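You operate a simulated robot arm through the tools that you are given. There is no shell and no other tool. Be economical: measure what you need, move in short steps, check, and stop when the job is done.

You are at the controls of a simulated two-armed robot. One attempt, no reset.

JOB
Put the yellow socks on the top of the dryer away on the blue tray. Put the softener bottle on the top of the dryer away on the supply table. Put one of the lint rolls from the top of the dryer on the wooden tile there. Take the small spray bottle on the top of the dryer and put it away on the upper shelf under the window. Shut the dryer door. Pick up the blue tin with one hand, pass it to the other hand and put it on the low shelf. Any order will do. Set down upright: softener bottle, lint roll, small spray bottle, blue tin.

The check looks at the end state, three seconds after you hand in, the way a careful person would. Anything else that was tipped, shoved, dropped, spilled or broken makes it a failure.

ROBOT AND FRAMES
Two 7-joint arms with fingered hands on one trunk, on a base that drives. Base frame: it is fixed to the floor where the robot stands at the start and does not move with it; the origin is under the middle of the robot, x ahead of it, y to its left, z up; the surface under the hand at the start is at about z = 0.92. Units: m, rad, N and s.
The left shoulder is at the start at [0.062, 0.179, 1.008], the right one opposite. Places, roughly: blue tin [0, -0.75, 1]; blue tray (12x43 cm) [-5.08, 1.08, 0.8]; dryer door [0.3, 0.3, 0.6]; lint roll (6x5x10 cm) [0.3, -0.4, 1]; low shelf [-1.5, -1.6, 0.3]; small spray bottle [0.25, -0.25, 1]; softener bottle [0.75, 0, 1]; supply table [-3.1, 0, 0.8]; upper shelf under the window [-6.4, 0.2, 0.9]; wooden tile [0.5, -0.25, 1]; yellow socks (9x6x6 cm) [0.8, -0.2, 0.9]. Payload 4 kg a hand.
The TCP of each hand is the grasp point between the finger pads, 0.037 m short of the fingertips. In the tool frame z runs along the fingers and y along their closing line. Largest opening 0.124 m; the body of the gripper starts 0.043 m behind the TCP. The gripper is a hand of 3 fingers: y runs from the thumb to the fingers, the wrist lies at [-0.015, -0.108, -0.202] in the tool frame, and closing takes about 1.5 s.
Orientation is that of the tool frame in the base frame, as a unit quaternion [w, x, y, z]. With the fingers straight down and the wrist toward the robot, the tool's x, y and z point along [0, 1, 0], [1, 0, 0] and [0, 0, -1] of the base frame.

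CONTROLS
- The arms move only by the tool jog_arm. It takes "left_plan", "right_plan" or both (then of equal length, played together; a hand with none holds still); each is text: rows parted by semicolons, each of 6 numbers parted by spaces: the shift along the tool's x, y, z in m, then the turn, a rotation vector about the tool's x, y, z in rad. In form: dx dy dz rx ry rz; .... A call has 1 to 10 rows; each row shifts and turns the commanded pose from where the row before left it, along the tool's axes as they then stand. "left_jaw" and "right_jaw" are, for a hand that has rows, the finger opening in m, from 0 to 0.124, set as the call begins (left out, the last holds). Rows are played at 5 a second. More than 0.05 m and 0.15 rad between two rows, or a gripper value outside its range, and nothing of the call is played. Where a pose cannot be reached the arm comes as near as it can. A force on the tool above 40 N (or 10 N above the force at the start of the call, whichever is more), or a blocked arm, ends the call early, and 0.2 s more pass. Each finger travels about 0.072 m/s and halts on what it meets, pressing with about 28 N; the grip force reading is that of the motor and also rises with nothing between the fingers. The clock runs only during rows and for 0.2 s after the last one: add rows that do not move to give the fingers time. The reply holds the time, the measured pose of the TCP, the force on the tool along the base axes, the opening and the grip force, in the units named above and with some noise, with the torque about the TCP (base axes, N m) and any sound that the robot's microphone picked up.
- Cameras (640 x 400 px; columns grow to the right, rows downward): "scene" is now at [0.0293, -0.0093, 1.6392]; the picture's right is [-0.32, -0.95, 0.01], its down [-0.80, 0.27, -0.54] and it looks along [0.51, -0.18, -0.84] (base axes); focal length 214 px, centre (320, 200). "left" rides on the left gripper at [-0.064, -0.076, -0.137] in its tool frame; the picture's right is [-0.84, -0.26, 0.48], its down [0.48, -0.76, 0.43] and it looks along [0.26, 0.60, 0.76] (tool axes); focal length 256 px, centre (320, 200). "right" rides on the right gripper at [0.064, -0.076, -0.137] in its tool frame; the picture's right is [-0.84, 0.26, -0.48], its down [-0.48, -0.76, 0.43] and it looks along [-0.26, 0.60, 0.76] (tool axes); focal length 256 px, centre (320, 200). There is no depth. A picture from a camera that has moved, and an enlarged one, comes with that camera's place and axes in the base frame and with its lens.
- capture(camera): a new picture of that camera. The clock stands still meanwhile.
- lift_body(by): slides the trunk up (or, below 0, down) by that many m; the arms and the scene camera ride with it, the base frame stays. It gives what a move gives, with no picture.
- base_move(legs): drives the robot by 1 to 6 legs, each [ahead, left, turn to the left] in m, m and rad, along the robot's own axes; the way and the turn of a leg run together, so that a leg with both is an arc; at most 1.5 m and 3.142 rad a leg. The arms and the cameras ride along, it lands a little off, and it stops where it bumps. It gives what a move gives.
- move_fingers(index, middle, thumb_bend, thumb_turn, hand): sets how far each is bent, from 0 (flat) to 1 (curled in); at 0.3 the hand is open as for a grip, at 0.7 the pads meet at the TCP. One left out holds its place. A second passes; each finger stops where it meets its share of the squeeze, and holds until it gets a number again. A gripper value or a shape takes the hand back. It gives what a move gives, with no picture; readings hold the bend of each and the force on the fingers (four entries, about 0 where the hand has none), thumb and palm. thumb_turn goes from beside the hand (0) to across from the fingers (1), as for a grip.
- hand_shape(shape, hand): the hand has 3 fingers and takes this shape, open, in about a second: jaw (thumb against the fingers, like two jaws); tri (thumb and two fingers); tip (a fingertip pinch); poke (one finger out to press); point (the index stretched); flat (the hand flat); cup (the hand cupped); fist (a fist). The gripper value then closes the fingers along that shape, each until it touches; the sizes above hold for jaw. It gives what a move gives, with no picture.
- aim_head(pan, tilt): turns the head with the scene camera to pan (to the left, within 1.501 rad either way) and tilt (down, from -0.506 to 1.204), counted from straight ahead of the robot. It gives what a move gives.
- inspect(camera, box): a new picture of the part [left, top, right, bottom] of that camera's present view, enlarged. The clock stands still meanwhile.
- sign_off(): hands the job in; it is judged then, once.

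Go step by step. Nothing tells you exact positions but the pictures and the camera data: compare them with the known pose of the tool, close in by small moves and look again before you grip or let go. The budget is 186 turns and 166 pictures, counting those below and the enlarged ones. Unless the task says otherwise, let go and move clear before handing in.

The tools are called after ">>>" as a command line: name --argument value ..., lists and objects as JSON in quotes. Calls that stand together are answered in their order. jog_arm: Moves the arms, as the interface text tells. Its arguments: {"type":"object","properties":{"left_plan":{"type":"string"},"left_jaw":{"type":"number"},"right_plan":{"type":"string"},"right_jaw":{"type":"number"}},"required":[]} The other tools are called the same way: lift_body (by) slides the trunk up or down; hand_shape (shape, hand) gives the hand a shape; move_fingers (index, middle, thumb_bend, thumb_turn, hand) moves the fingers one by one; base_move (legs) drives the base; aim_head (pan, tilt) turns the head that bears the scene camera; capture (camera) takes a picture; inspect (camera, box) takes an enlarged picture of a part of a camera's view; sign_off () hands the job in.

At the start:

```text
time: 0.0
left_ee_pos: [0.7421, 0.0795, 1.3103]
left_ee_rot: [0.006, 0.71, 0.704, 0.0]
left_ft_force: [-0.6, -0.5, -0.7]
left_wrist_torque: [-0.04, 0.01, 0.01]
left_grip_width: 0.1235
left_grasp_force: 0.0
left_shape: jaw
left_bend: [0.3, 0.3, 0.3, 0.98]
left_finger forces: [0.1, 0.0, 0.0, 0.0, 0.1, 0.0]
right_ee_pos: [0.4067, -0.4402, 1.3092]
right_ee_rot: [0.006, 0.709, 0.705, 0.0]
right_ft_force: [-0.8, -0.3, -0.1]
right_wrist_torque: [0.0, -0.01, 0.03]
right_grip_width: 0.1239
right_grasp_force: 0.0
right_shape: jaw
right_bend: [0.3, 0.3, 0.3, 0.98]
right_finger forces: [0.0, 0.0, 0.0, 0.0, 0.0, 0.1]
trunk travel left (down, up): [-0.475, 0.115]
robot x, y, heading: [0.0107, -0.0116, -0.007]
head pan, tilt: [-0.319, 1.018]
```

scene: 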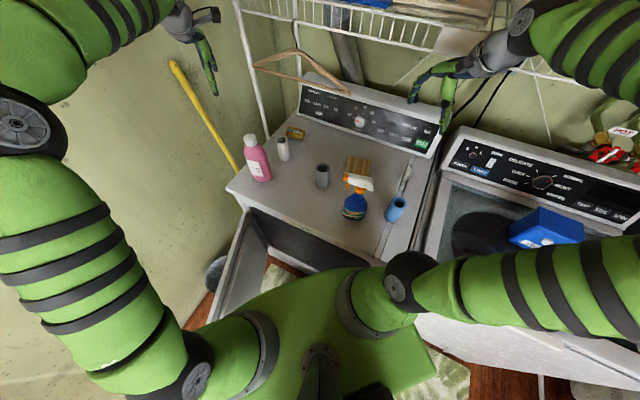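
right: 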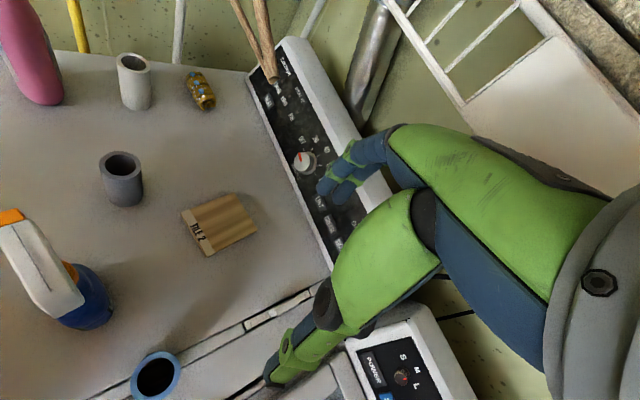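
left: 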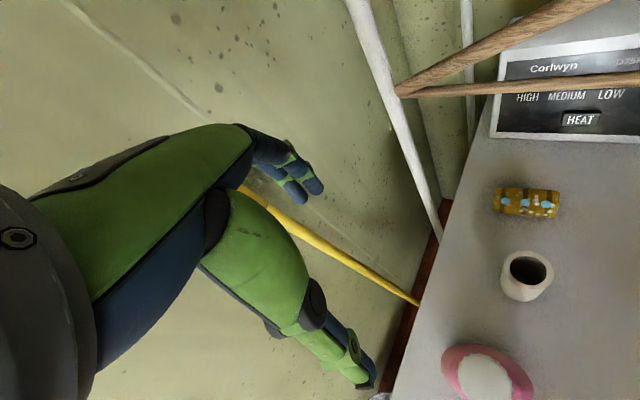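

The dryer top holds the pink softener, three lint rolls (white, grey, blue), the rolled socks, the spray bottle and the wooden tile, and the blue tin sits on the washer to the right. I'll look closer before moving anything.

>>> inspect --camera "scene" --box '[220, 60, 460, 210]'

>>> inspect --camera "scene" --box '[180, 180, 420, 330]'

```text
2.67 times, centred on (340, 135) of scene
camera zoom: at [0.0293, -0.0093, 1.6392], right [-0.32, -0.95, 0.01], down [-0.8, 0.27, -0.54], along [0.51, -0.18, -0.84], focal length 572 px, centre (267, 373)
```

zoom: 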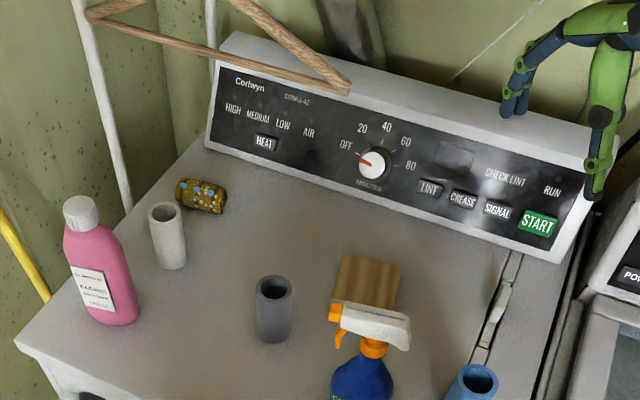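

```text
2.67 times, centred on (300, 255) of scene
camera zoom: at [0.0293, -0.0093, 1.6392], right [-0.32, -0.95, 0.01], down [-0.8, 0.27, -0.54], along [0.51, -0.18, -0.84], focal length 572 px, centre (373, 53)
```

zoom: 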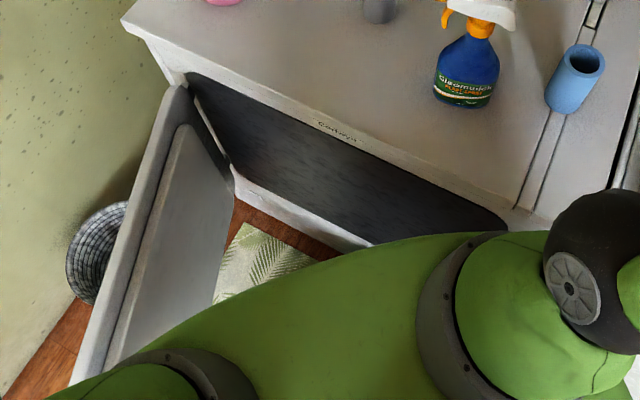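

I put the grey roll near (0.53, -0.20) and the tile near (0.585, -0.38); the dryer stands turned about 40° to me. I'll move the right hand above the grey roll and refine with its camera.

>>> jog_arm --right_plan "0.045 0.02 0 0 0 0;0.045 0.02 0 0 0 0;0.045 0.02 0 0 0 0;0.045 0.02 0 0 0 0;0.04 0.02 0 0 0 0;0 0 0.04 0 0 0;0 0 0.04 0 0 0;0 0 0 0 0 0"

>>> capture --camera "right"

>>> capture --camera "scene"

```text
time: 2.0
left_ee_pos: [0.7454, 0.0651, 1.3101]
left_ee_rot: [0.001, 0.708, 0.706, 0.003]
left_ft_force: [0.3, -0.1, 0.7]
left_wrist_torque: [-0.02, 0.04, 0.01]
left_grip_width: 0.1238
left_grasp_force: 0.0
left_shape: jaw
left_bend: [0.3, 0.3, 0.3, 0.98]
left_finger forces: [0.0, 0.2, 0.1, 0.0, 0.0, 0.0]
right_ee_pos: [0.5092, -0.233, 1.2223]
right_ee_rot: [0.001, 0.709, 0.705, 0.003]
right_ft_force: [-0.9, 0.1, -0.4]
right_wrist_torque: [0.01, -0.01, 0.01]
right_grip_width: 0.1237
right_grasp_force: 0.0
right_shape: jaw
right_bend: [0.3, 0.3, 0.3, 0.98]
right_finger forces: [0.0, 0.1, 0.0, 0.1, 0.0, 0.0]
trunk travel left (down, up): [-0.475, 0.115]
robot x, y, heading: [0.0078, -0.0074, -0.005]
head pan, tilt: [-0.319, 1.018]
stopped in row 8 (right hand): the arm was blocked; the commanded pose is now the measured one
```

```text
160 pictures are left
camera right: at [0.4335, -0.1712, 1.3592], right [0.25, -0.84, 0.48], down [-0.76, -0.48, -0.44], along [0.6, -0.26, -0.76], focal length 256 px, centre (320, 200)
```

right: 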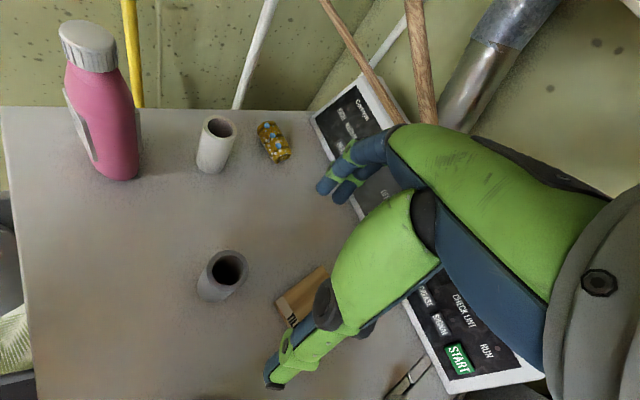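

```text
159 pictures are left
camera scene: at [0.0287, -0.0092, 1.6391], right [-0.32, -0.95, 0.01], down [-0.8, 0.26, -0.54], along [0.51, -0.18, -0.84], focal length 214 px, centre (320, 200)
```

scene: 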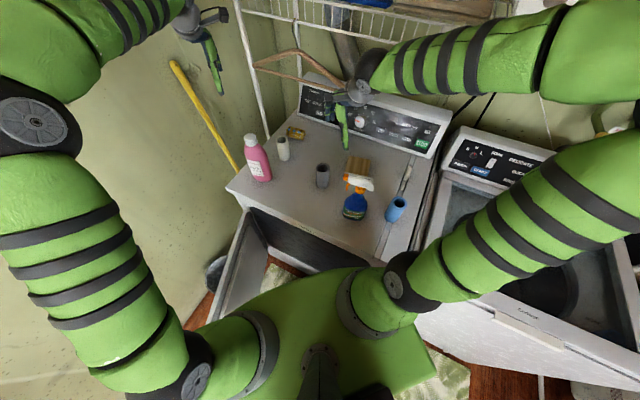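

The right hand was reported blocked near its goal, perhaps by the hanging hanger, so I'll zoom in there.

>>> inspect --camera "scene" --box '[240, 30, 480, 180]'

>>> aim_head --pan -0.3 --tilt 0.5

>>> capture --camera "scene"

```text
2.67 times, centred on (360, 105) of scene
camera zoom: at [0.0287, -0.0092, 1.6391], right [-0.32, -0.95, 0.01], down [-0.8, 0.26, -0.54], along [0.51, -0.18, -0.84], focal length 572 px, centre (213, 453)
```

zoom: 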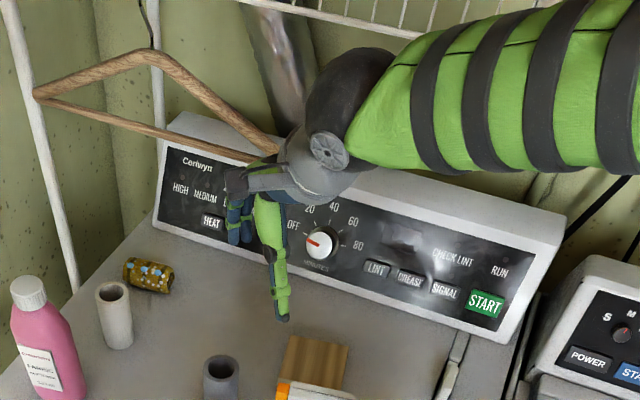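

```text
time: 3.0
left_ee_pos: [0.7447, 0.0655, 1.3115]
left_ee_rot: [0.002, 0.709, 0.705, 0.003]
left_ft_force: [-0.6, -0.5, 0.0]
left_wrist_torque: [-0.01, 0.01, -0.02]
left_grip_width: 0.1238
left_grasp_force: 0.1
left_shape: jaw
left_bend: [0.3, 0.3, 0.3, 0.98]
left_finger forces: [0.1, 0.0, 0.1, 0.0, 0.0, 0.0]
right_ee_pos: [0.5093, -0.2346, 1.224]
right_ee_rot: [0.002, 0.709, 0.705, 0.002]
right_ft_force: [0.5, 1.0, -0.5]
right_wrist_torque: [0.02, 0.02, -0.03]
right_grip_width: 0.1237
right_grasp_force: 0.1
right_shape: jaw
right_bend: [0.3, 0.3, 0.3, 0.98]
right_finger forces: [0.1, 0.0, 0.0, 0.0, 0.0, 0.0]
trunk travel left (down, up): [-0.475, 0.115]
robot x, y, heading: [0.0106, -0.0107, -0.009]
head pan, tilt: [-0.3, 0.499]
```

```text
157 pictures are left
camera scene: at [0.0505, -0.0137, 1.6817], right [-0.3, -0.95, 0.01], down [-0.45, 0.13, -0.88], along [0.84, -0.27, -0.47], focal length 214 px, centre (320, 200)
```

scene: 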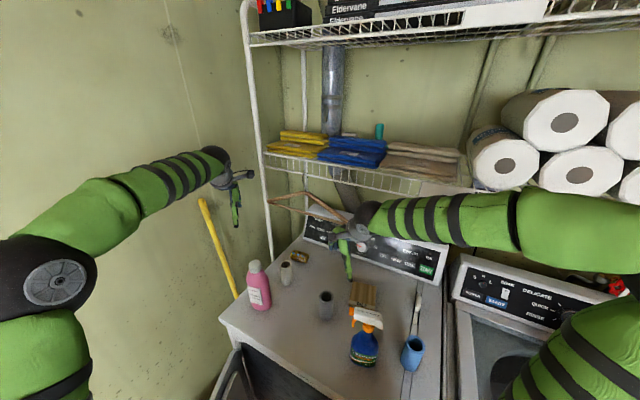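

The hanger hangs low, with its right tip near (0.65, -0.33, 1.22) and its bar right above the socks, and the spray top is near z=1.17. The blue roll at about (0.29, -0.39) has a cleaner path to the tile, so I'll retract the right hand and back the base up a little.

>>> jog_arm --right_plan "0 -0.01 -0.045 0 0 0;-0.02 -0.02 -0.04 0 0 0;-0.045 -0.01 -0.01 0 0 0;-0.045 0 0 0 0 0;-0.045 0 0 0 0 0;0 0 0 0 0 0"

>>> base_move --legs '[[-0.2, 0, 0]]'

>>> aim_head --pan -0.45 --tilt 0.9

>>> capture --camera "scene"

>>> capture --camera "right"

```text
time: 4.5
left_ee_pos: [0.7464, 0.0596, 1.3091]
left_ee_rot: [-0.001, 0.709, 0.706, 0.005]
left_ft_force: [-0.5, -0.5, 0.0]
left_wrist_torque: [-0.07, 0.0, 0.0]
left_grip_width: 0.1239
left_grasp_force: 0.1
left_shape: jaw
left_bend: [0.3, 0.3, 0.3, 0.98]
left_finger forces: [0.1, 0.0, 0.0, 0.1, 0.0, 0.0]
right_ee_pos: [0.4698, -0.3981, 1.3137]
right_ee_rot: [0.0, 0.709, 0.706, 0.005]
right_ft_force: [-0.4, -0.8, 0.1]
right_wrist_torque: [0.04, -0.02, 0.02]
right_grip_width: 0.1239
right_grasp_force: 0.1
right_shape: jaw
right_bend: [0.3, 0.3, 0.3, 0.98]
right_finger forces: [0.0, 0.0, 0.0, 0.0, 0.0, 0.0]
trunk travel left (down, up): [-0.475, 0.115]
robot x, y, heading: [0.0069, -0.0161, -0.003]
head pan, tilt: [-0.3, 0.499]
stopped in row 6 (right hand): the arm was blocked; the commanded pose is now the measured one
```

```text
time: 6.2
left_ee_pos: [0.556, 0.0496, 1.2451]
left_ee_rot: [-0.005, 0.709, 0.705, 0.005]
left_ft_force: [-0.7, -0.1, 1.0]
left_wrist_torque: [-0.02, -0.03, 0.0]
left_grip_width: 0.1239
left_grasp_force: 0.2
left_shape: jaw
left_bend: [0.3, 0.3, 0.3, 0.98]
left_finger forces: [0.1, 0.0, 0.1, 0.0, 0.0, 0.1]
right_ee_pos: [0.2792, -0.4064, 1.248]
right_ee_rot: [-0.006, 0.71, 0.705, 0.005]
right_ft_force: [-0.4, -0.1, 0.6]
right_wrist_torque: [-0.01, 0.0, 0.01]
right_grip_width: 0.124
right_grasp_force: 0.2
right_shape: jaw
right_bend: [0.3, 0.3, 0.3, 0.98]
right_finger forces: [0.0, 0.0, 0.0, 0.0, 0.0, 0.0]
trunk travel left (down, up): [-0.475, 0.115]
robot x, y, heading: [-0.1885, -0.009, -0.003]
head pan, tilt: [-0.3, 0.499]
```

```text
time: 7.0
left_ee_pos: [0.5574, 0.0491, 1.2436]
left_ee_rot: [-0.007, 0.709, 0.705, 0.005]
left_ft_force: [-0.1, -0.3, 0.6]
left_wrist_torque: [-0.01, -0.02, -0.01]
left_grip_width: 0.124
left_grasp_force: 0.1
left_shape: jaw
left_bend: [0.3, 0.3, 0.3, 0.98]
left_finger forces: [0.0, 0.1, 0.1, 0.1, 0.0, 0.0]
right_ee_pos: [0.2808, -0.4057, 1.2476]
right_ee_rot: [-0.007, 0.71, 0.705, 0.006]
right_ft_force: [-0.5, 0.3, 0.0]
right_wrist_torque: [0.0, 0.01, 0.0]
right_grip_width: 0.1242
right_grasp_force: 0.0
right_shape: jaw
right_bend: [0.3, 0.3, 0.3, 0.98]
right_finger forces: [0.0, 0.0, 0.0, 0.0, 0.0, 0.0]
trunk travel left (down, up): [-0.475, 0.115]
robot x, y, heading: [-0.19, -0.006, -0.005]
head pan, tilt: [-0.45, 0.901]
```

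```text
156 pictures are left
camera scene: at [-0.1523, -0.0412, 1.5876], right [-0.44, -0.9, 0.0], down [-0.7, 0.34, -0.62], along [0.56, -0.27, -0.78], focal length 214 px, centre (320, 200)
```

scene: 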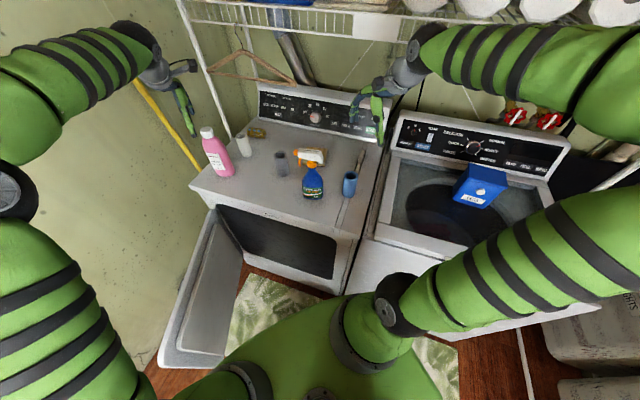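

```text
155 pictures are left
camera right: at [0.2064, -0.3459, 1.3856], right [0.25, -0.85, 0.47], down [-0.76, -0.47, -0.44], along [0.59, -0.25, -0.77], focal length 256 px, centre (320, 200)
```

right: 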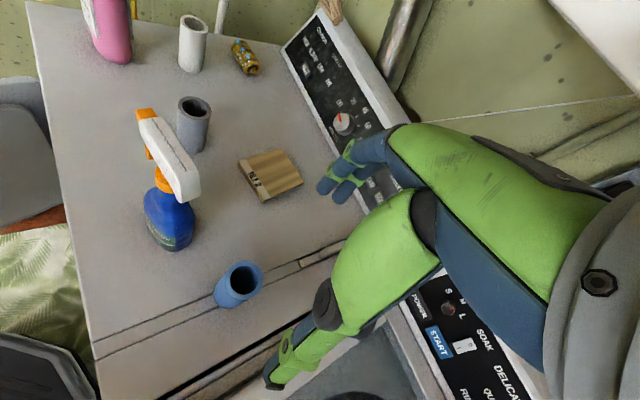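

I estimate the blue roll at (0.305, -0.392) with its top near 1.02, and the tile centre at (0.555, -0.37). I'll lower the right hand partway over the blue roll and check.

>>> jog_arm --right_plan "0.007 0.012 0.03 0 0 0;0.007 0.012 0.04 0 0 0;0 0 0.04 0 0 0;0 0 0.03 0 0 0;0 0 0 0 0 0"

>>> capture --camera "right"

>>> inspect --camera "scene" --box '[240, 70, 460, 220]'

```text
time: 8.2
left_ee_pos: [0.5572, 0.0509, 1.2448]
left_ee_rot: [-0.006, 0.709, 0.705, 0.005]
left_ft_force: [0.3, 0.4, -0.5]
left_wrist_torque: [-0.03, -0.02, -0.05]
left_grip_width: 0.1239
left_grasp_force: 0.0
left_shape: jaw
left_bend: [0.3, 0.3, 0.3, 0.98]
left_finger forces: [0.0, 0.0, 0.1, 0.0, 0.0, 0.0]
right_ee_pos: [0.3049, -0.3907, 1.1062]
right_ee_rot: [-0.007, 0.71, 0.704, 0.005]
right_ft_force: [0.5, 0.0, 0.4]
right_wrist_torque: [0.0, 0.03, -0.01]
right_grip_width: 0.124
right_grasp_force: 0.1
right_shape: jaw
right_bend: [0.3, 0.3, 0.3, 0.98]
right_finger forces: [0.1, 0.0, 0.0, 0.0, 0.0, 0.1]
trunk travel left (down, up): [-0.475, 0.115]
robot x, y, heading: [-0.1883, -0.0091, -0.001]
head pan, tilt: [-0.45, 0.901]
```

```text
154 pictures are left
camera right: at [0.2305, -0.3299, 1.2453], right [0.25, -0.85, 0.47], down [-0.76, -0.47, -0.44], along [0.59, -0.25, -0.77], focal length 256 px, centre (320, 200)
```

right: 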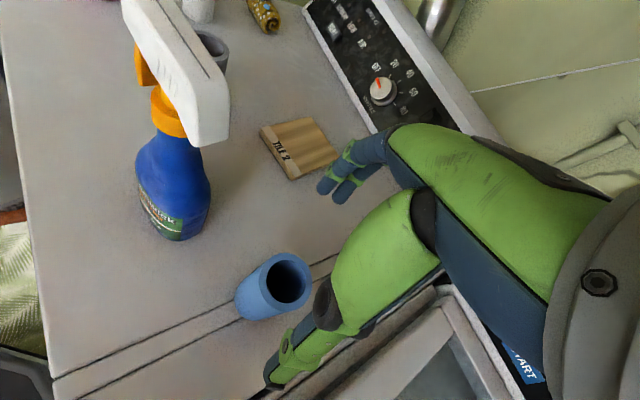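

```text
2.67 times, centred on (350, 145) of scene
camera zoom: at [-0.1525, -0.0412, 1.5875], right [-0.44, -0.9, 0.0], down [-0.7, 0.35, -0.62], along [0.56, -0.27, -0.78], focal length 572 px, centre (240, 347)
```

zoom: 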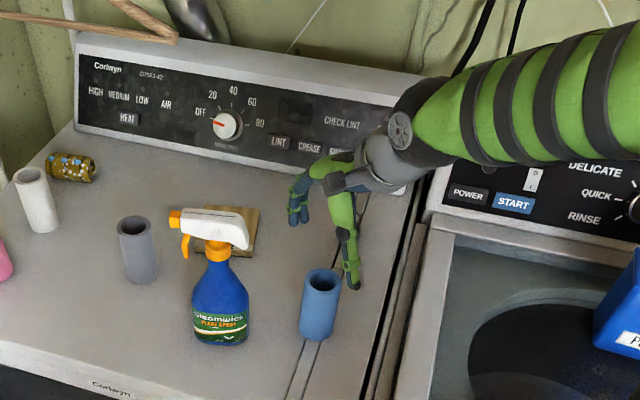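

Alignment is good, with the roll within about 5 mm of the hand axis. I'll lower to z≈0.985 and close.

>>> jog_arm --right_plan "-0.005 0 0.03 0 0 0;0 0 0.03 0 0 0;0 0 0.03 0 0 0;0 0 0.03 0 0 0;0 0 0 0 0 0"

>>> capture --camera "right"

```text
time: 9.4
left_ee_pos: [0.5569, 0.0497, 1.2442]
left_ee_rot: [-0.006, 0.708, 0.706, 0.005]
left_ft_force: [-0.5, -0.3, 0.6]
left_wrist_torque: [0.01, 0.0, -0.01]
left_grip_width: 0.1239
left_grasp_force: 0.0
left_shape: jaw
left_bend: [0.3, 0.3, 0.3, 0.98]
left_finger forces: [0.0, 0.0, 0.0, 0.0, 0.1, 0.0]
right_ee_pos: [0.3028, -0.3937, 0.9881]
right_ee_rot: [-0.006, 0.709, 0.705, 0.005]
right_ft_force: [0.1, -0.1, -0.5]
right_wrist_torque: [-0.02, -0.02, 0.0]
right_grip_width: 0.1239
right_grasp_force: 0.1
right_shape: jaw
right_bend: [0.3, 0.3, 0.3, 0.98]
right_finger forces: [0.1, 0.0, 0.0, 0.1, 0.0, 0.0]
trunk travel left (down, up): [-0.475, 0.115]
robot x, y, heading: [-0.1922, -0.0055, -0.004]
head pan, tilt: [-0.45, 0.901]
```

```text
152 pictures are left
camera right: at [0.2287, -0.3332, 1.1259], right [0.25, -0.85, 0.47], down [-0.76, -0.47, -0.44], along [0.59, -0.25, -0.77], focal length 256 px, centre (320, 200)
```

right: 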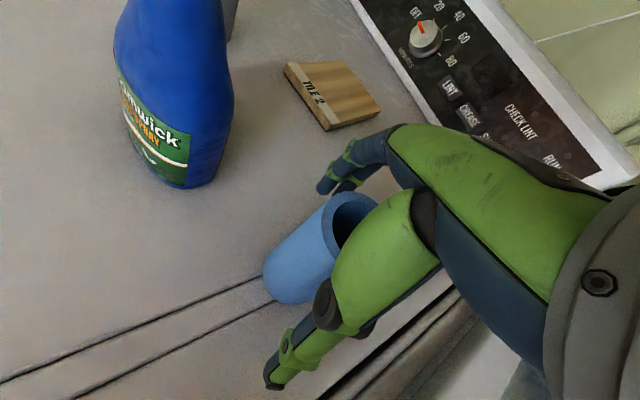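

>>> jog_arm --right_plan "0 0 0 0 0 0;0 0 0 0 0 0;0 0 0 0 0 0;0 0 0 0 0 0;0 0 0 0 0 0;0 0 0 0 0 0;0 0 0 0 0 0;0 0 0 0 0 0" --right_jaw 0.03

>>> capture --camera "right"

```text
time: 11.2
left_ee_pos: [0.5592, 0.0502, 1.2439]
left_ee_rot: [-0.006, 0.709, 0.705, 0.005]
left_ft_force: [-0.7, 0.0, -0.7]
left_wrist_torque: [0.01, -0.03, -0.08]
left_grip_width: 0.1237
left_grasp_force: 0.0
left_shape: jaw
left_bend: [0.3, 0.3, 0.3, 0.98]
left_finger forces: [0.0, 0.0, 0.0, 0.0, 0.1, 0.0]
right_ee_pos: [0.3037, -0.3943, 0.9881]
right_ee_rot: [-0.007, 0.71, 0.705, 0.006]
right_ft_force: [0.0, 0.5, 3.4]
right_wrist_torque: [-0.02, -0.07, 0.05]
right_grip_width: 0.0549
right_grasp_force: 27.7
right_shape: jaw
right_bend: [0.44, 0.47, 0.58, 1.0]
right_finger forces: [18.0, 11.0, 0.0, 0.0, 32.2, 0.0]
trunk travel left (down, up): [-0.475, 0.115]
robot x, y, heading: [-0.1891, -0.0072, -0.005]
head pan, tilt: [-0.45, 0.901]
```

```text
151 pictures are left
camera right: at [0.2288, -0.333, 1.1263], right [0.25, -0.85, 0.47], down [-0.76, -0.47, -0.44], along [0.59, -0.25, -0.77], focal length 256 px, centre (320, 200)
```

right: 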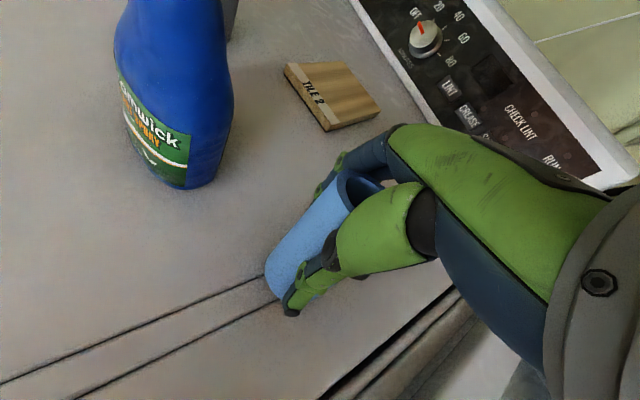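

The blue roll is held. I'll lift 5 cm and carry it over the tile, moving along x first to stay clear of the spray.

>>> jog_arm --right_plan "0 0 -0.03 0 0 0;0 0 -0.03 0 0 0;0 0.04 0 0 0 0;0 0.045 0 0 0 0;0 0.045 0 0 0 0;0.01 0.045 0 0 0 0;0.008 0.04 0 0 0 0;0.008 0.03 0 0 0 0;0 0 0 0 0 0"

>>> capture --camera "right"

>>> inspect --camera "scene" --box '[240, 70, 460, 220]'

```text
time: 13.2
left_ee_pos: [0.556, 0.0499, 1.2442]
left_ee_rot: [-0.006, 0.709, 0.705, 0.005]
left_ft_force: [0.0, 0.9, -0.8]
left_wrist_torque: [-0.01, 0.01, 0.01]
left_grip_width: 0.1238
left_grasp_force: 0.1
left_shape: jaw
left_bend: [0.3, 0.3, 0.3, 0.98]
left_finger forces: [0.1, 0.0, 0.1, 0.0, 0.0, 0.0]
right_ee_pos: [0.5499, -0.3706, 1.049]
right_ee_rot: [-0.007, 0.709, 0.705, 0.004]
right_ft_force: [0.2, 0.3, -0.2]
right_wrist_torque: [0.01, 0.0, 0.01]
right_grip_width: 0.0551
right_grasp_force: 27.7
right_shape: jaw
right_bend: [0.44, 0.47, 0.58, 1.0]
right_finger forces: [18.3, 11.2, 0.1, 0.0, 31.4, 0.0]
trunk travel left (down, up): [-0.475, 0.115]
robot x, y, heading: [-0.1908, -0.0068, -0.005]
head pan, tilt: [-0.45, 0.901]
```

```text
150 pictures are left
camera right: at [0.4749, -0.3096, 1.1861], right [0.25, -0.85, 0.47], down [-0.76, -0.47, -0.44], along [0.59, -0.25, -0.77], focal length 256 px, centre (320, 200)
```

right: 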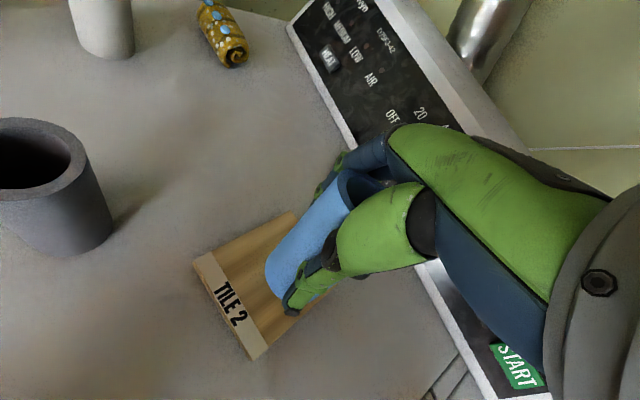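

```text
2.67 times, centred on (350, 145) of scene
camera zoom: at [-0.1525, -0.0413, 1.5875], right [-0.44, -0.9, 0.0], down [-0.7, 0.35, -0.62], along [0.56, -0.27, -0.78], focal length 572 px, centre (240, 347)
```

zoom: 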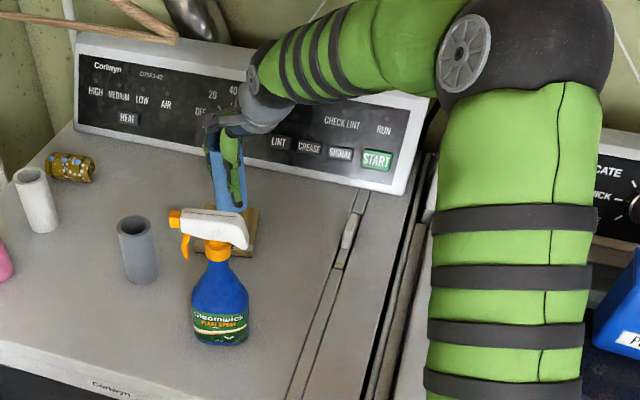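

The tile centre is about (0.561, -0.369). I'll shift 1 cm and lower until I feel contact.

>>> jog_arm --right_plan "0.001 0.01 0 0 0 0;0 0 0.02 0 0 0;0 0 0.012 0 0 0;0 0 0.004 0 0 0;0 0 0 0 0 0"

>>> capture --camera "right"

```text
time: 14.4
left_ee_pos: [0.5576, 0.0511, 1.2444]
left_ee_rot: [-0.006, 0.709, 0.705, 0.006]
left_ft_force: [0.2, -0.2, 0.5]
left_wrist_torque: [0.01, 0.02, 0.0]
left_grip_width: 0.1241
left_grasp_force: 0.1
left_shape: jaw
left_bend: [0.3, 0.3, 0.3, 0.98]
left_finger forces: [0.0, 0.1, 0.1, 0.1, 0.1, 0.1]
right_ee_pos: [0.5591, -0.3676, 1.012]
right_ee_rot: [-0.006, 0.709, 0.705, 0.004]
right_ft_force: [-0.7, -0.2, -1.0]
right_wrist_torque: [-0.03, 0.02, 0.06]
right_grip_width: 0.0548
right_grasp_force: 28.2
right_shape: jaw
right_bend: [0.44, 0.47, 0.58, 1.0]
right_finger forces: [18.1, 11.2, 0.1, 0.0, 31.3, 0.0]
trunk travel left (down, up): [-0.475, 0.115]
robot x, y, heading: [-0.1916, -0.0071, -0.008]
head pan, tilt: [-0.45, 0.901]
```

```text
148 pictures are left
camera right: at [0.485, -0.3079, 1.1495], right [0.25, -0.85, 0.47], down [-0.76, -0.47, -0.44], along [0.59, -0.25, -0.77], focal length 256 px, centre (320, 200)
```

right: 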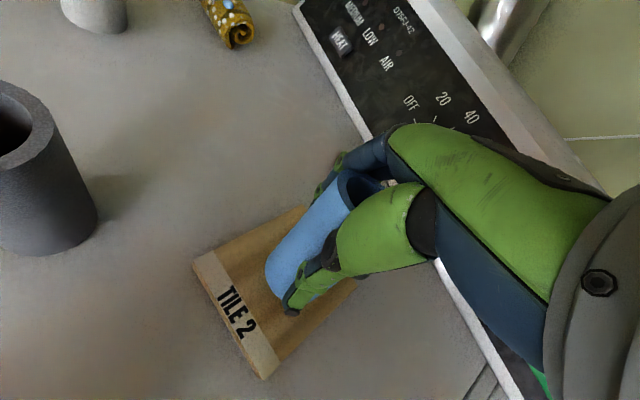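

>>> jog_arm --right_plan "0 0 0.003 0 0 0;0 0 0.003 0 0 0;0 0 0.003 0 0 0;0 0 0 0 0 0"

>>> capture --camera "right"

```text
time: 15.4
left_ee_pos: [0.5558, 0.0502, 1.2454]
left_ee_rot: [-0.007, 0.709, 0.705, 0.005]
left_ft_force: [0.0, 0.8, -0.4]
left_wrist_torque: [0.01, 0.03, -0.01]
left_grip_width: 0.124
left_grasp_force: 0.1
left_shape: jaw
left_bend: [0.3, 0.3, 0.3, 0.98]
left_finger forces: [0.0, 0.0, 0.0, 0.0, 0.0, 0.1]
right_ee_pos: [0.5601, -0.3678, 1.0028]
right_ee_rot: [-0.006, 0.71, 0.705, 0.006]
right_ft_force: [-1.3, 0.4, 9.7]
right_wrist_torque: [-0.04, -0.17, -0.02]
right_grip_width: 0.0549
right_grasp_force: 27.6
right_shape: jaw
right_bend: [0.44, 0.47, 0.58, 1.0]
right_finger forces: [18.1, 10.8, 0.0, 0.1, 33.4, 0.0]
trunk travel left (down, up): [-0.475, 0.115]
robot x, y, heading: [-0.1918, -0.0065, -0.005]
head pan, tilt: [-0.45, 0.901]
```

```text
147 pictures are left
camera right: at [0.4847, -0.3077, 1.1417], right [0.25, -0.85, 0.47], down [-0.76, -0.47, -0.44], along [0.6, -0.25, -0.76], focal length 256 px, centre (320, 200)
```

right: 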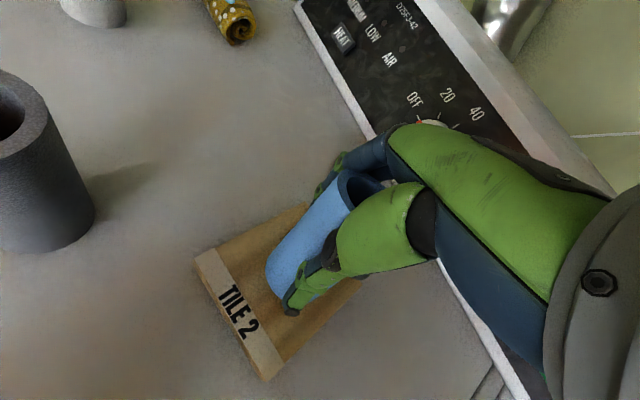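

The roll is down on the tile (about 10 N of contact). I'll release, then rise straight up.

>>> jog_arm --right_plan "0 0 -0.001 0 0 0;0 0 0 0 0 0;0 0 0 0 0 0;0 0 0 0 0 0;0 0 0 0 0 0" --right_jaw 0.1

>>> jog_arm --right_plan "0 0 -0.03 0 0 0;0 0 -0.03 0 0 0;0 0 -0.04 0 0 0;0 -0.03 -0.04 0 0 0;-0.03 -0.03 -0.03 0 0 0;0 0 0 0 0 0"

>>> capture --camera "right"

```text
time: 16.6
left_ee_pos: [0.5572, 0.0501, 1.244]
left_ee_rot: [-0.006, 0.709, 0.705, 0.005]
left_ft_force: [0.3, -0.6, 0.3]
left_wrist_torque: [0.0, 0.0, -0.02]
left_grip_width: 0.1239
left_grasp_force: 0.1
left_shape: jaw
left_bend: [0.3, 0.3, 0.3, 0.98]
left_finger forces: [0.0, 0.0, 0.0, 0.1, 0.0, 0.0]
right_ee_pos: [0.5595, -0.3686, 1.0024]
right_ee_rot: [-0.006, 0.709, 0.705, 0.005]
right_ft_force: [-0.4, 0.6, 0.3]
right_wrist_torque: [0.0, 0.0, -0.02]
right_grip_width: 0.0997
right_grasp_force: 0.1
right_shape: jaw
right_bend: [0.32, 0.35, 0.0, 0.98]
right_finger forces: [0.1, 0.0, 0.1, 0.0, 0.0, 0.0]
trunk travel left (down, up): [-0.475, 0.115]
robot x, y, heading: [-0.1894, -0.0105, -0.003]
head pan, tilt: [-0.45, 0.901]
```

```text
refused: row 5 steps farther than a row can; nothing moved
```

```text
146 pictures are left
camera right: at [0.4852, -0.3081, 1.1411], right [0.25, -0.85, 0.47], down [-0.76, -0.47, -0.44], along [0.59, -0.25, -0.77], focal length 256 px, centre (320, 200)
```

right: 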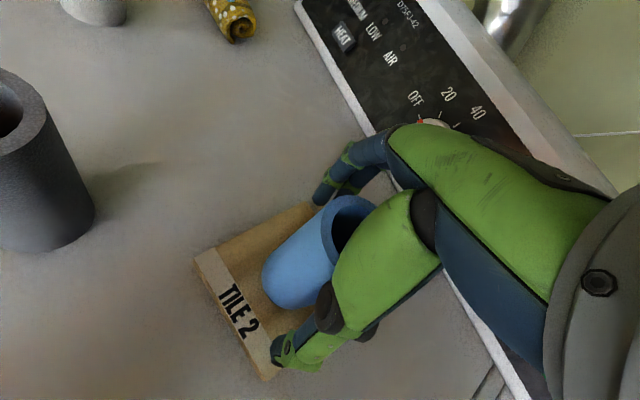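

>>> jog_arm --right_plan "0 0 -0.03 0 0 0;0 0 -0.03 0 0 0;0 0 -0.04 0 0 0;-0.02 -0.03 -0.03 0 0 0;-0.03 -0.03 -0.02 0 0 0;-0.03 -0.03 0 0 0 0;0 0 0 0 0 0" --right_jaw 0.124

>>> capture --camera "right"

>>> capture --camera "scene"

```text
time: 18.2
left_ee_pos: [0.5587, 0.05, 1.2449]
left_ee_rot: [-0.007, 0.709, 0.706, 0.005]
left_ft_force: [0.4, 0.9, 0.6]
left_wrist_torque: [0.02, 0.02, 0.01]
left_grip_width: 0.1236
left_grasp_force: 0.1
left_shape: jaw
left_bend: [0.3, 0.3, 0.3, 0.98]
left_finger forces: [0.0, 0.1, 0.1, 0.0, 0.1, 0.0]
right_ee_pos: [0.4696, -0.4501, 1.1526]
right_ee_rot: [-0.007, 0.709, 0.706, 0.004]
right_ft_force: [0.1, 0.9, 0.2]
right_wrist_torque: [0.02, 0.0, -0.01]
right_grip_width: 0.1238
right_grasp_force: 0.0
right_shape: jaw
right_bend: [0.3, 0.3, 0.3, 0.98]
right_finger forces: [0.1, 0.1, 0.0, 0.0, 0.0, 0.0]
trunk travel left (down, up): [-0.475, 0.115]
robot x, y, heading: [-0.1911, -0.0136, -0.006]
head pan, tilt: [-0.45, 0.901]
```

```text
145 pictures are left
camera right: at [0.3949, -0.3887, 1.2894], right [0.25, -0.85, 0.47], down [-0.76, -0.47, -0.44], along [0.59, -0.25, -0.77], focal length 256 px, centre (320, 200)
```

right: 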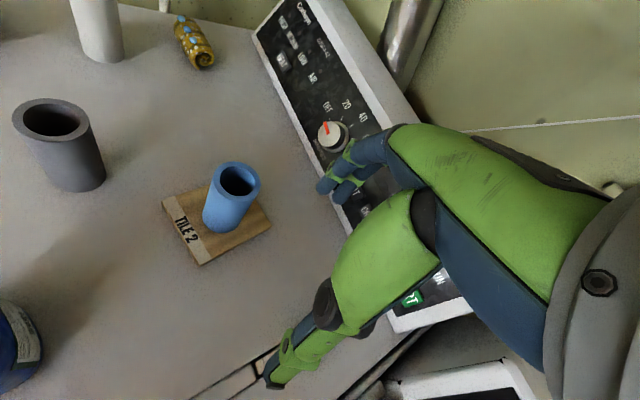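

```text
144 pictures are left
camera scene: at [-0.1518, -0.041, 1.5875], right [-0.44, -0.9, 0.0], down [-0.7, 0.35, -0.62], along [0.56, -0.27, -0.78], focal length 214 px, centre (320, 200)
```

scene: 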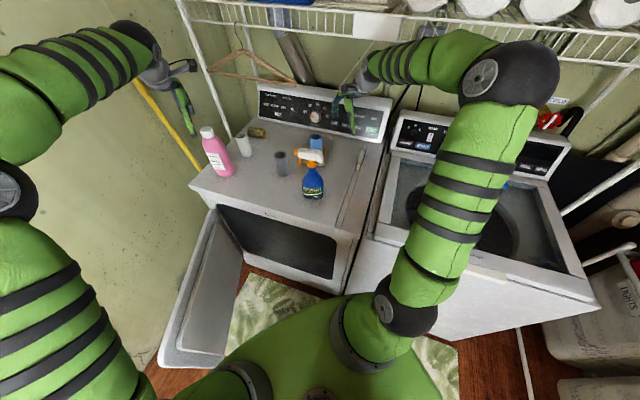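

The blue roll stands on the tile. Next, the right hand takes the spray by its head from above: the head runs along (0.61, 0.79) with its top near 1.17 at about (0.35, -0.25), so I'll raise the hand and yaw it.

>>> jog_arm --right_plan "0 -0.02 -0.04 0 0 0;0 -0.02 -0.04 0 0 0.13;0 -0.02 -0.035 0 0 0.13;0 0 0 0 0 0.13;0 0 0 0 0 0.13;0 0 0 0 0 0.14;0 0 0 0 0 0"

>>> capture --camera "right"

```text
time: 19.8
left_ee_pos: [0.5565, 0.0485, 1.2451]
left_ee_rot: [-0.006, 0.709, 0.706, 0.005]
left_ft_force: [-0.2, 0.7, -0.6]
left_wrist_torque: [0.01, -0.01, -0.03]
left_grip_width: 0.1237
left_grasp_force: 0.0
left_shape: jaw
left_bend: [0.3, 0.3, 0.3, 0.98]
left_finger forces: [0.0, 0.0, 0.1, 0.1, 0.0, 0.0]
right_ee_pos: [0.4087, -0.4492, 1.2672]
right_ee_rot: [-0.008, 0.899, 0.437, 0.002]
right_ft_force: [-0.5, 0.6, 0.8]
right_wrist_torque: [-0.05, -0.02, 0.04]
right_grip_width: 0.1239
right_grasp_force: 0.0
right_shape: jaw
right_bend: [0.3, 0.3, 0.3, 0.98]
right_finger forces: [0.0, 0.0, 0.0, 0.0, 0.1, 0.0]
trunk travel left (down, up): [-0.475, 0.115]
robot x, y, heading: [-0.1905, -0.0096, -0.004]
head pan, tilt: [-0.45, 0.901]
```

```text
143 pictures are left
camera right: at [0.3907, -0.3557, 1.4062], right [-0.32, -0.82, 0.47], down [-0.9, 0.1, -0.43], along [0.31, -0.56, -0.77], focal length 256 px, centre (320, 200)
```

right: 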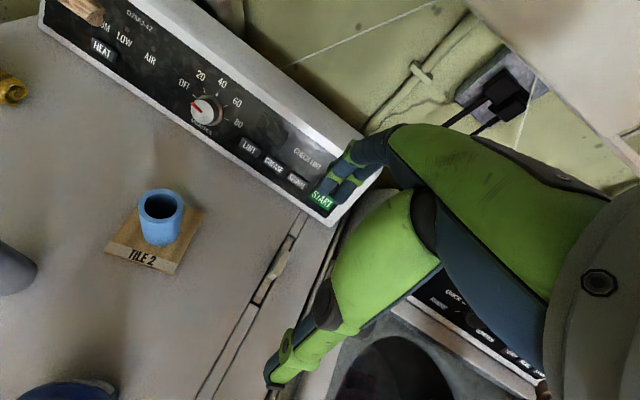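

>>> jog_arm --right_plan "0.024 -0.034 0 0 0 0;0.024 -0.034 0 0 0 0;0.024 -0.034 0 0 0 0;0.024 -0.034 0 0 0 0;0.024 -0.033 0 0 0 0;0 0 0 0 0 0"

>>> capture --camera "right"

>>> inspect --camera "scene" --box '[240, 70, 460, 220]'

```text
time: 21.2
left_ee_pos: [0.5577, 0.0484, 1.2446]
left_ee_rot: [-0.006, 0.709, 0.705, 0.005]
left_ft_force: [0.5, -0.2, 1.0]
left_wrist_torque: [-0.01, 0.0, -0.01]
left_grip_width: 0.1241
left_grasp_force: 0.1
left_shape: jaw
left_bend: [0.3, 0.3, 0.3, 0.98]
left_finger forces: [0.1, 0.0, 0.0, 0.1, 0.0, 0.0]
right_ee_pos: [0.3513, -0.2502, 1.2723]
right_ee_rot: [-0.008, 0.899, 0.437, 0.002]
right_ft_force: [-0.3, -1.1, 0.8]
right_wrist_torque: [0.01, -0.04, 0.01]
right_grip_width: 0.1236
right_grasp_force: 0.0
right_shape: jaw
right_bend: [0.3, 0.3, 0.3, 0.98]
right_finger forces: [0.0, 0.0, 0.1, 0.0, 0.0, 0.0]
trunk travel left (down, up): [-0.475, 0.115]
robot x, y, heading: [-0.1917, -0.0057, -0.007]
head pan, tilt: [-0.45, 0.901]
```

```text
142 pictures are left
camera right: at [0.3321, -0.1565, 1.4095], right [-0.32, -0.82, 0.47], down [-0.9, 0.1, -0.43], along [0.31, -0.56, -0.77], focal length 256 px, centre (320, 200)
```

right: 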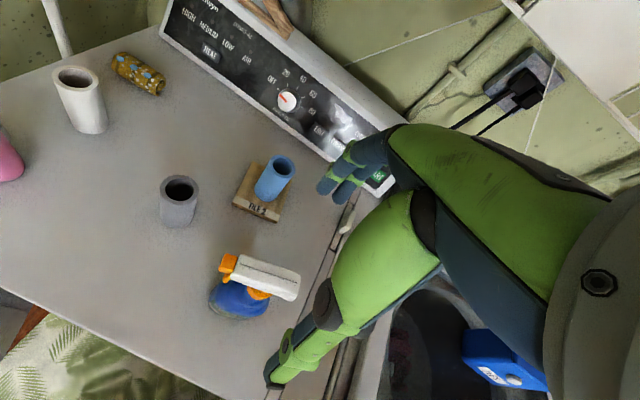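

```text
2.67 times, centred on (350, 145) of scene
camera zoom: at [-0.1523, -0.0415, 1.5875], right [-0.44, -0.9, 0.0], down [-0.7, 0.35, -0.62], along [0.56, -0.27, -0.78], focal length 572 px, centre (240, 347)
```

zoom: 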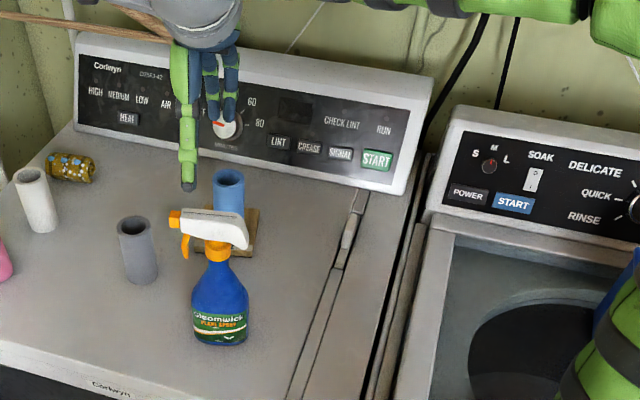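

The spray head is centred near (0.36, -0.253) and aligned with the hand. I'll lower partway and check.

>>> jog_arm --right_plan "-0.001 0.008 0.03 0 0 0;0 0 0.04 0 0 0;0 0 0.03 0 0 0;0 0 0 0 0 0"

>>> capture --camera "right"

>>> inspect --camera "scene" --box '[260, 110, 380, 210]'

```text
time: 22.2
left_ee_pos: [0.557, 0.05, 1.2434]
left_ee_rot: [-0.007, 0.708, 0.706, 0.005]
left_ft_force: [0.1, -0.5, -0.3]
left_wrist_torque: [0.03, -0.01, 0.0]
left_grip_width: 0.1238
left_grasp_force: 0.0
left_shape: jaw
left_bend: [0.3, 0.3, 0.3, 0.98]
left_finger forces: [0.1, 0.0, 0.0, 0.0, 0.0, 0.0]
right_ee_pos: [0.356, -0.2536, 1.1704]
right_ee_rot: [-0.008, 0.9, 0.437, 0.002]
right_ft_force: [-0.5, 0.6, -0.7]
right_wrist_torque: [0.01, 0.01, 0.0]
right_grip_width: 0.1239
right_grasp_force: 0.1
right_shape: jaw
right_bend: [0.3, 0.3, 0.3, 0.98]
right_finger forces: [0.0, 0.0, 0.0, 0.1, 0.0, 0.1]
trunk travel left (down, up): [-0.475, 0.115]
robot x, y, heading: [-0.1899, -0.0056, -0.005]
head pan, tilt: [-0.45, 0.901]
```

```text
140 pictures are left
camera right: at [0.3369, -0.1599, 1.3085], right [-0.32, -0.82, 0.47], down [-0.9, 0.1, -0.43], along [0.31, -0.56, -0.77], focal length 256 px, centre (320, 200)
```

right: 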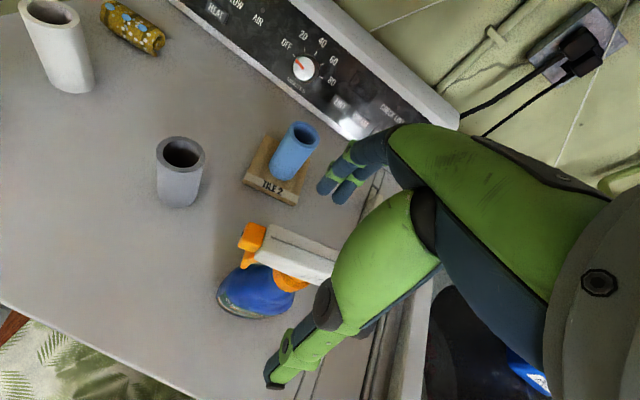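

```text
4.00 times, centred on (320, 160) of scene
camera zoom: at [-0.1524, -0.0412, 1.5875], right [-0.44, -0.9, 0.0], down [-0.7, 0.35, -0.62], along [0.56, -0.27, -0.78], focal length 858 px, centre (320, 360)
```

zoom: 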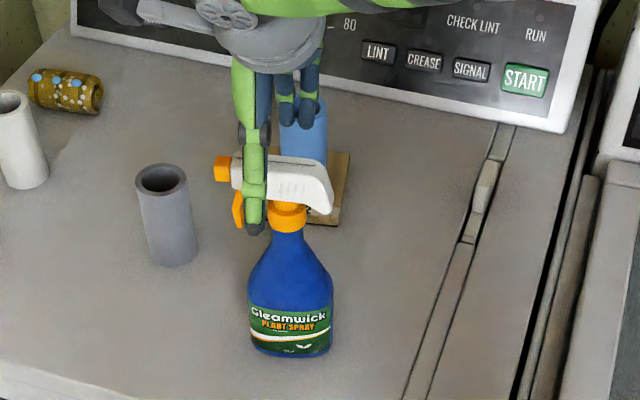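

>>> jog_arm --right_plan "0 0 0.018 0 0 0;0 0 0.015 0 0 0;0 0 0 0 0 0"

>>> capture --camera "right"

>>> inspect --camera "scene" --box '[260, 110, 380, 210]'

```text
time: 23.0
left_ee_pos: [0.5573, 0.0495, 1.2436]
left_ee_rot: [-0.006, 0.709, 0.705, 0.005]
left_ft_force: [-0.2, 0.9, 0.4]
left_wrist_torque: [0.04, 0.03, 0.02]
left_grip_width: 0.1238
left_grasp_force: 0.0
left_shape: jaw
left_bend: [0.3, 0.3, 0.3, 0.98]
left_finger forces: [0.0, 0.0, 0.0, 0.0, 0.1, 0.0]
right_ee_pos: [0.3565, -0.2543, 1.1372]
right_ee_rot: [-0.008, 0.9, 0.437, 0.002]
right_ft_force: [0.4, -0.6, 0.8]
right_wrist_torque: [-0.02, -0.05, 0.0]
right_grip_width: 0.1237
right_grasp_force: 0.2
right_shape: jaw
right_bend: [0.3, 0.3, 0.3, 0.98]
right_finger forces: [0.0, 0.0, 0.0, 0.1, 0.0, 0.0]
trunk travel left (down, up): [-0.475, 0.115]
robot x, y, heading: [-0.1909, -0.0105, -0.007]
head pan, tilt: [-0.45, 0.901]
```

```text
138 pictures are left
camera right: at [0.337, -0.16, 1.2758], right [-0.31, -0.82, 0.47], down [-0.9, 0.1, -0.43], along [0.31, -0.56, -0.77], focal length 256 px, centre (320, 200)
```

right: 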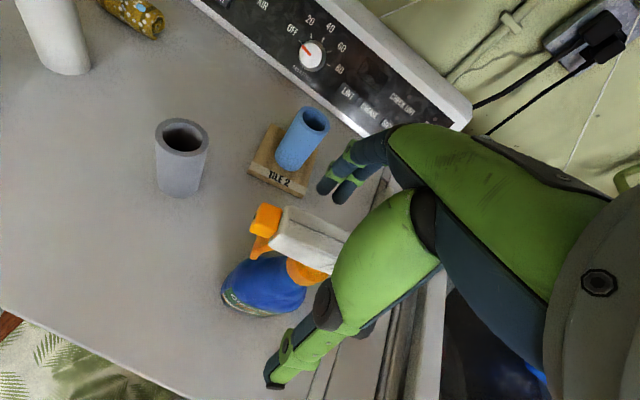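

```text
4.00 times, centred on (320, 160) of scene
camera zoom: at [-0.1523, -0.0412, 1.5875], right [-0.44, -0.9, 0.0], down [-0.7, 0.35, -0.62], along [0.56, -0.27, -0.78], focal length 858 px, centre (320, 360)
```

zoom: 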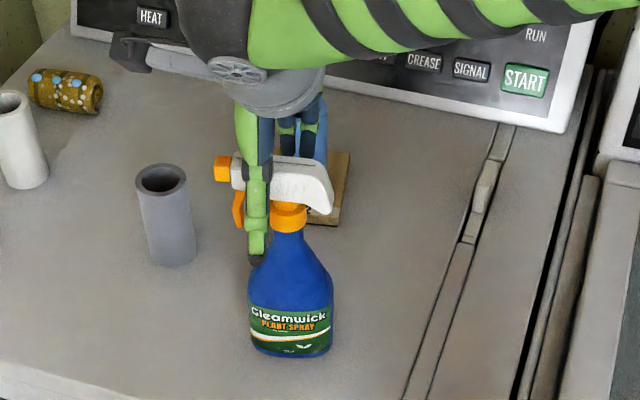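

>>> jog_arm --right_plan "-0.006 0 0 0 0 0;0 0 0 0 0 0;0 0 0 0 0 0;0 0 0 0 0 0;0 0 0 0 0 0;0 0 0 0 0 0;0 0 0 0 0 0;0 0 0 0 0 0;0 0 0 0 0 0" --right_jaw 0.01

>>> capture --camera "right"

>>> inspect --camera "scene" --box '[260, 110, 380, 210]'

```text
time: 25.0
left_ee_pos: [0.5572, 0.0494, 1.2439]
left_ee_rot: [-0.006, 0.709, 0.705, 0.005]
left_ft_force: [1.2, 0.5, -0.4]
left_wrist_torque: [-0.01, 0.01, 0.0]
left_grip_width: 0.1239
left_grasp_force: 0.0
left_shape: jaw
left_bend: [0.3, 0.3, 0.3, 0.98]
left_finger forces: [0.0, 0.0, 0.0, 0.0, 0.1, 0.0]
right_ee_pos: [0.3521, -0.2579, 1.1391]
right_ee_rot: [-0.007, 0.9, 0.437, 0.003]
right_ft_force: [3.2, -1.7, 9.8]
right_wrist_torque: [-0.57, -0.63, 0.06]
right_grip_width: 0.0273
right_grasp_force: 27.8
right_shape: jaw
right_bend: [0.55, 0.55, 0.64, 1.0]
right_finger forces: [19.9, 12.6, 0.0, 0.0, 31.1, 0.0]
trunk travel left (down, up): [-0.475, 0.115]
robot x, y, heading: [-0.1906, -0.0089, -0.005]
head pan, tilt: [-0.45, 0.901]
```

```text
136 pictures are left
camera right: at [0.3333, -0.1648, 1.2767], right [-0.32, -0.82, 0.47], down [-0.9, 0.1, -0.43], along [0.31, -0.56, -0.77], focal length 256 px, centre (320, 200)
```

right: 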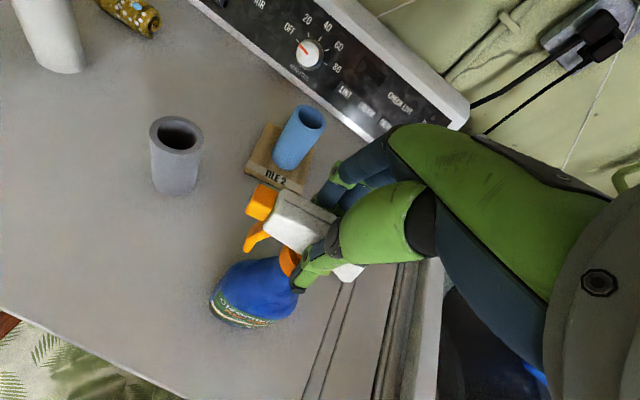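

```text
4.00 times, centred on (320, 160) of scene
camera zoom: at [-0.1526, -0.0411, 1.5876], right [-0.44, -0.9, 0.0], down [-0.7, 0.35, -0.62], along [0.56, -0.27, -0.78], focal length 858 px, centre (320, 360)
```

zoom: 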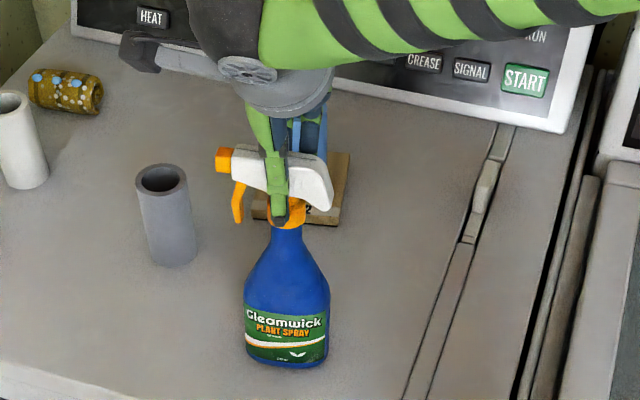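

The head is gripped at 27 mm wide. I'll lift a little and look.

>>> jog_arm --right_plan "0 0 -0.02 0 0 0;0 0 -0.03 0 0 0;0 0 -0.03 0 0 0;0 0 0 0 0 0"

>>> inspect --camera "scene" --box '[230, 90, 390, 210]'

>>> capture --camera "right"

```text
time: 26.0
left_ee_pos: [0.5578, 0.0495, 1.2436]
left_ee_rot: [-0.007, 0.71, 0.705, 0.004]
left_ft_force: [-0.5, 0.7, -0.4]
left_wrist_torque: [0.01, 0.03, 0.0]
left_grip_width: 0.1242
left_grasp_force: 0.1
left_shape: jaw
left_bend: [0.3, 0.3, 0.3, 0.98]
left_finger forces: [0.0, 0.0, 0.0, 0.1, 0.0, 0.1]
right_ee_pos: [0.3528, -0.2601, 1.2178]
right_ee_rot: [-0.008, 0.9, 0.437, 0.002]
right_ft_force: [0.6, 0.3, -5.1]
right_wrist_torque: [-0.02, -0.06, 0.03]
right_grip_width: 0.0247
right_grasp_force: 27.6
right_shape: jaw
right_bend: [0.57, 0.56, 0.64, 1.0]
right_finger forces: [24.4, 11.2, 0.1, 0.1, 31.3, 0.1]
trunk travel left (down, up): [-0.475, 0.115]
robot x, y, heading: [-0.1898, -0.0091, -0.006]
head pan, tilt: [-0.45, 0.901]
```

```text
3.33 times, centred on (310, 150) of scene
camera zoom: at [-0.1517, -0.0414, 1.5874], right [-0.44, -0.9, 0.0], down [-0.7, 0.35, -0.62], along [0.56, -0.27, -0.78], focal length 715 px, centre (353, 367)
```

zoom: 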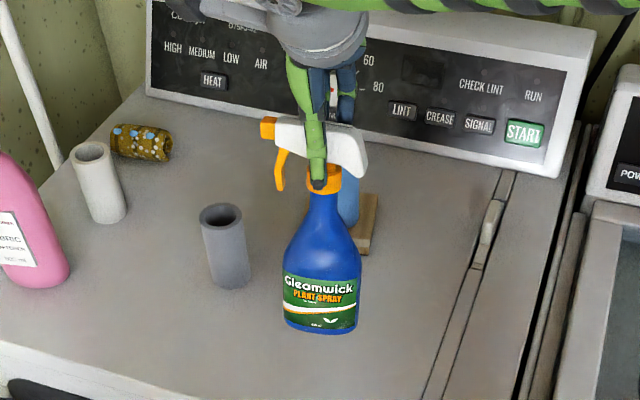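

```text
133 pictures are left
camera right: at [0.3344, -0.1667, 1.3558], right [-0.31, -0.82, 0.47], down [-0.9, 0.1, -0.43], along [0.31, -0.56, -0.77], focal length 256 px, centre (320, 200)
```

right: 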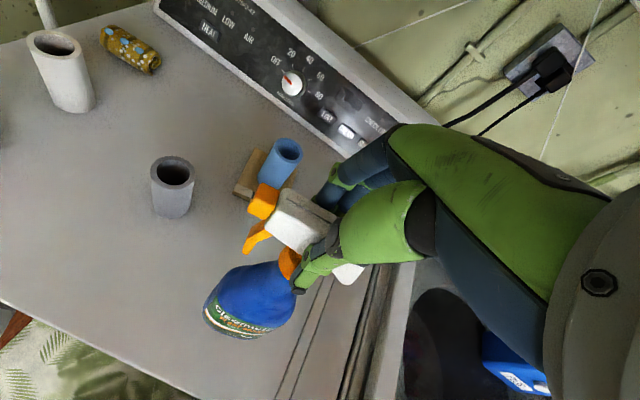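

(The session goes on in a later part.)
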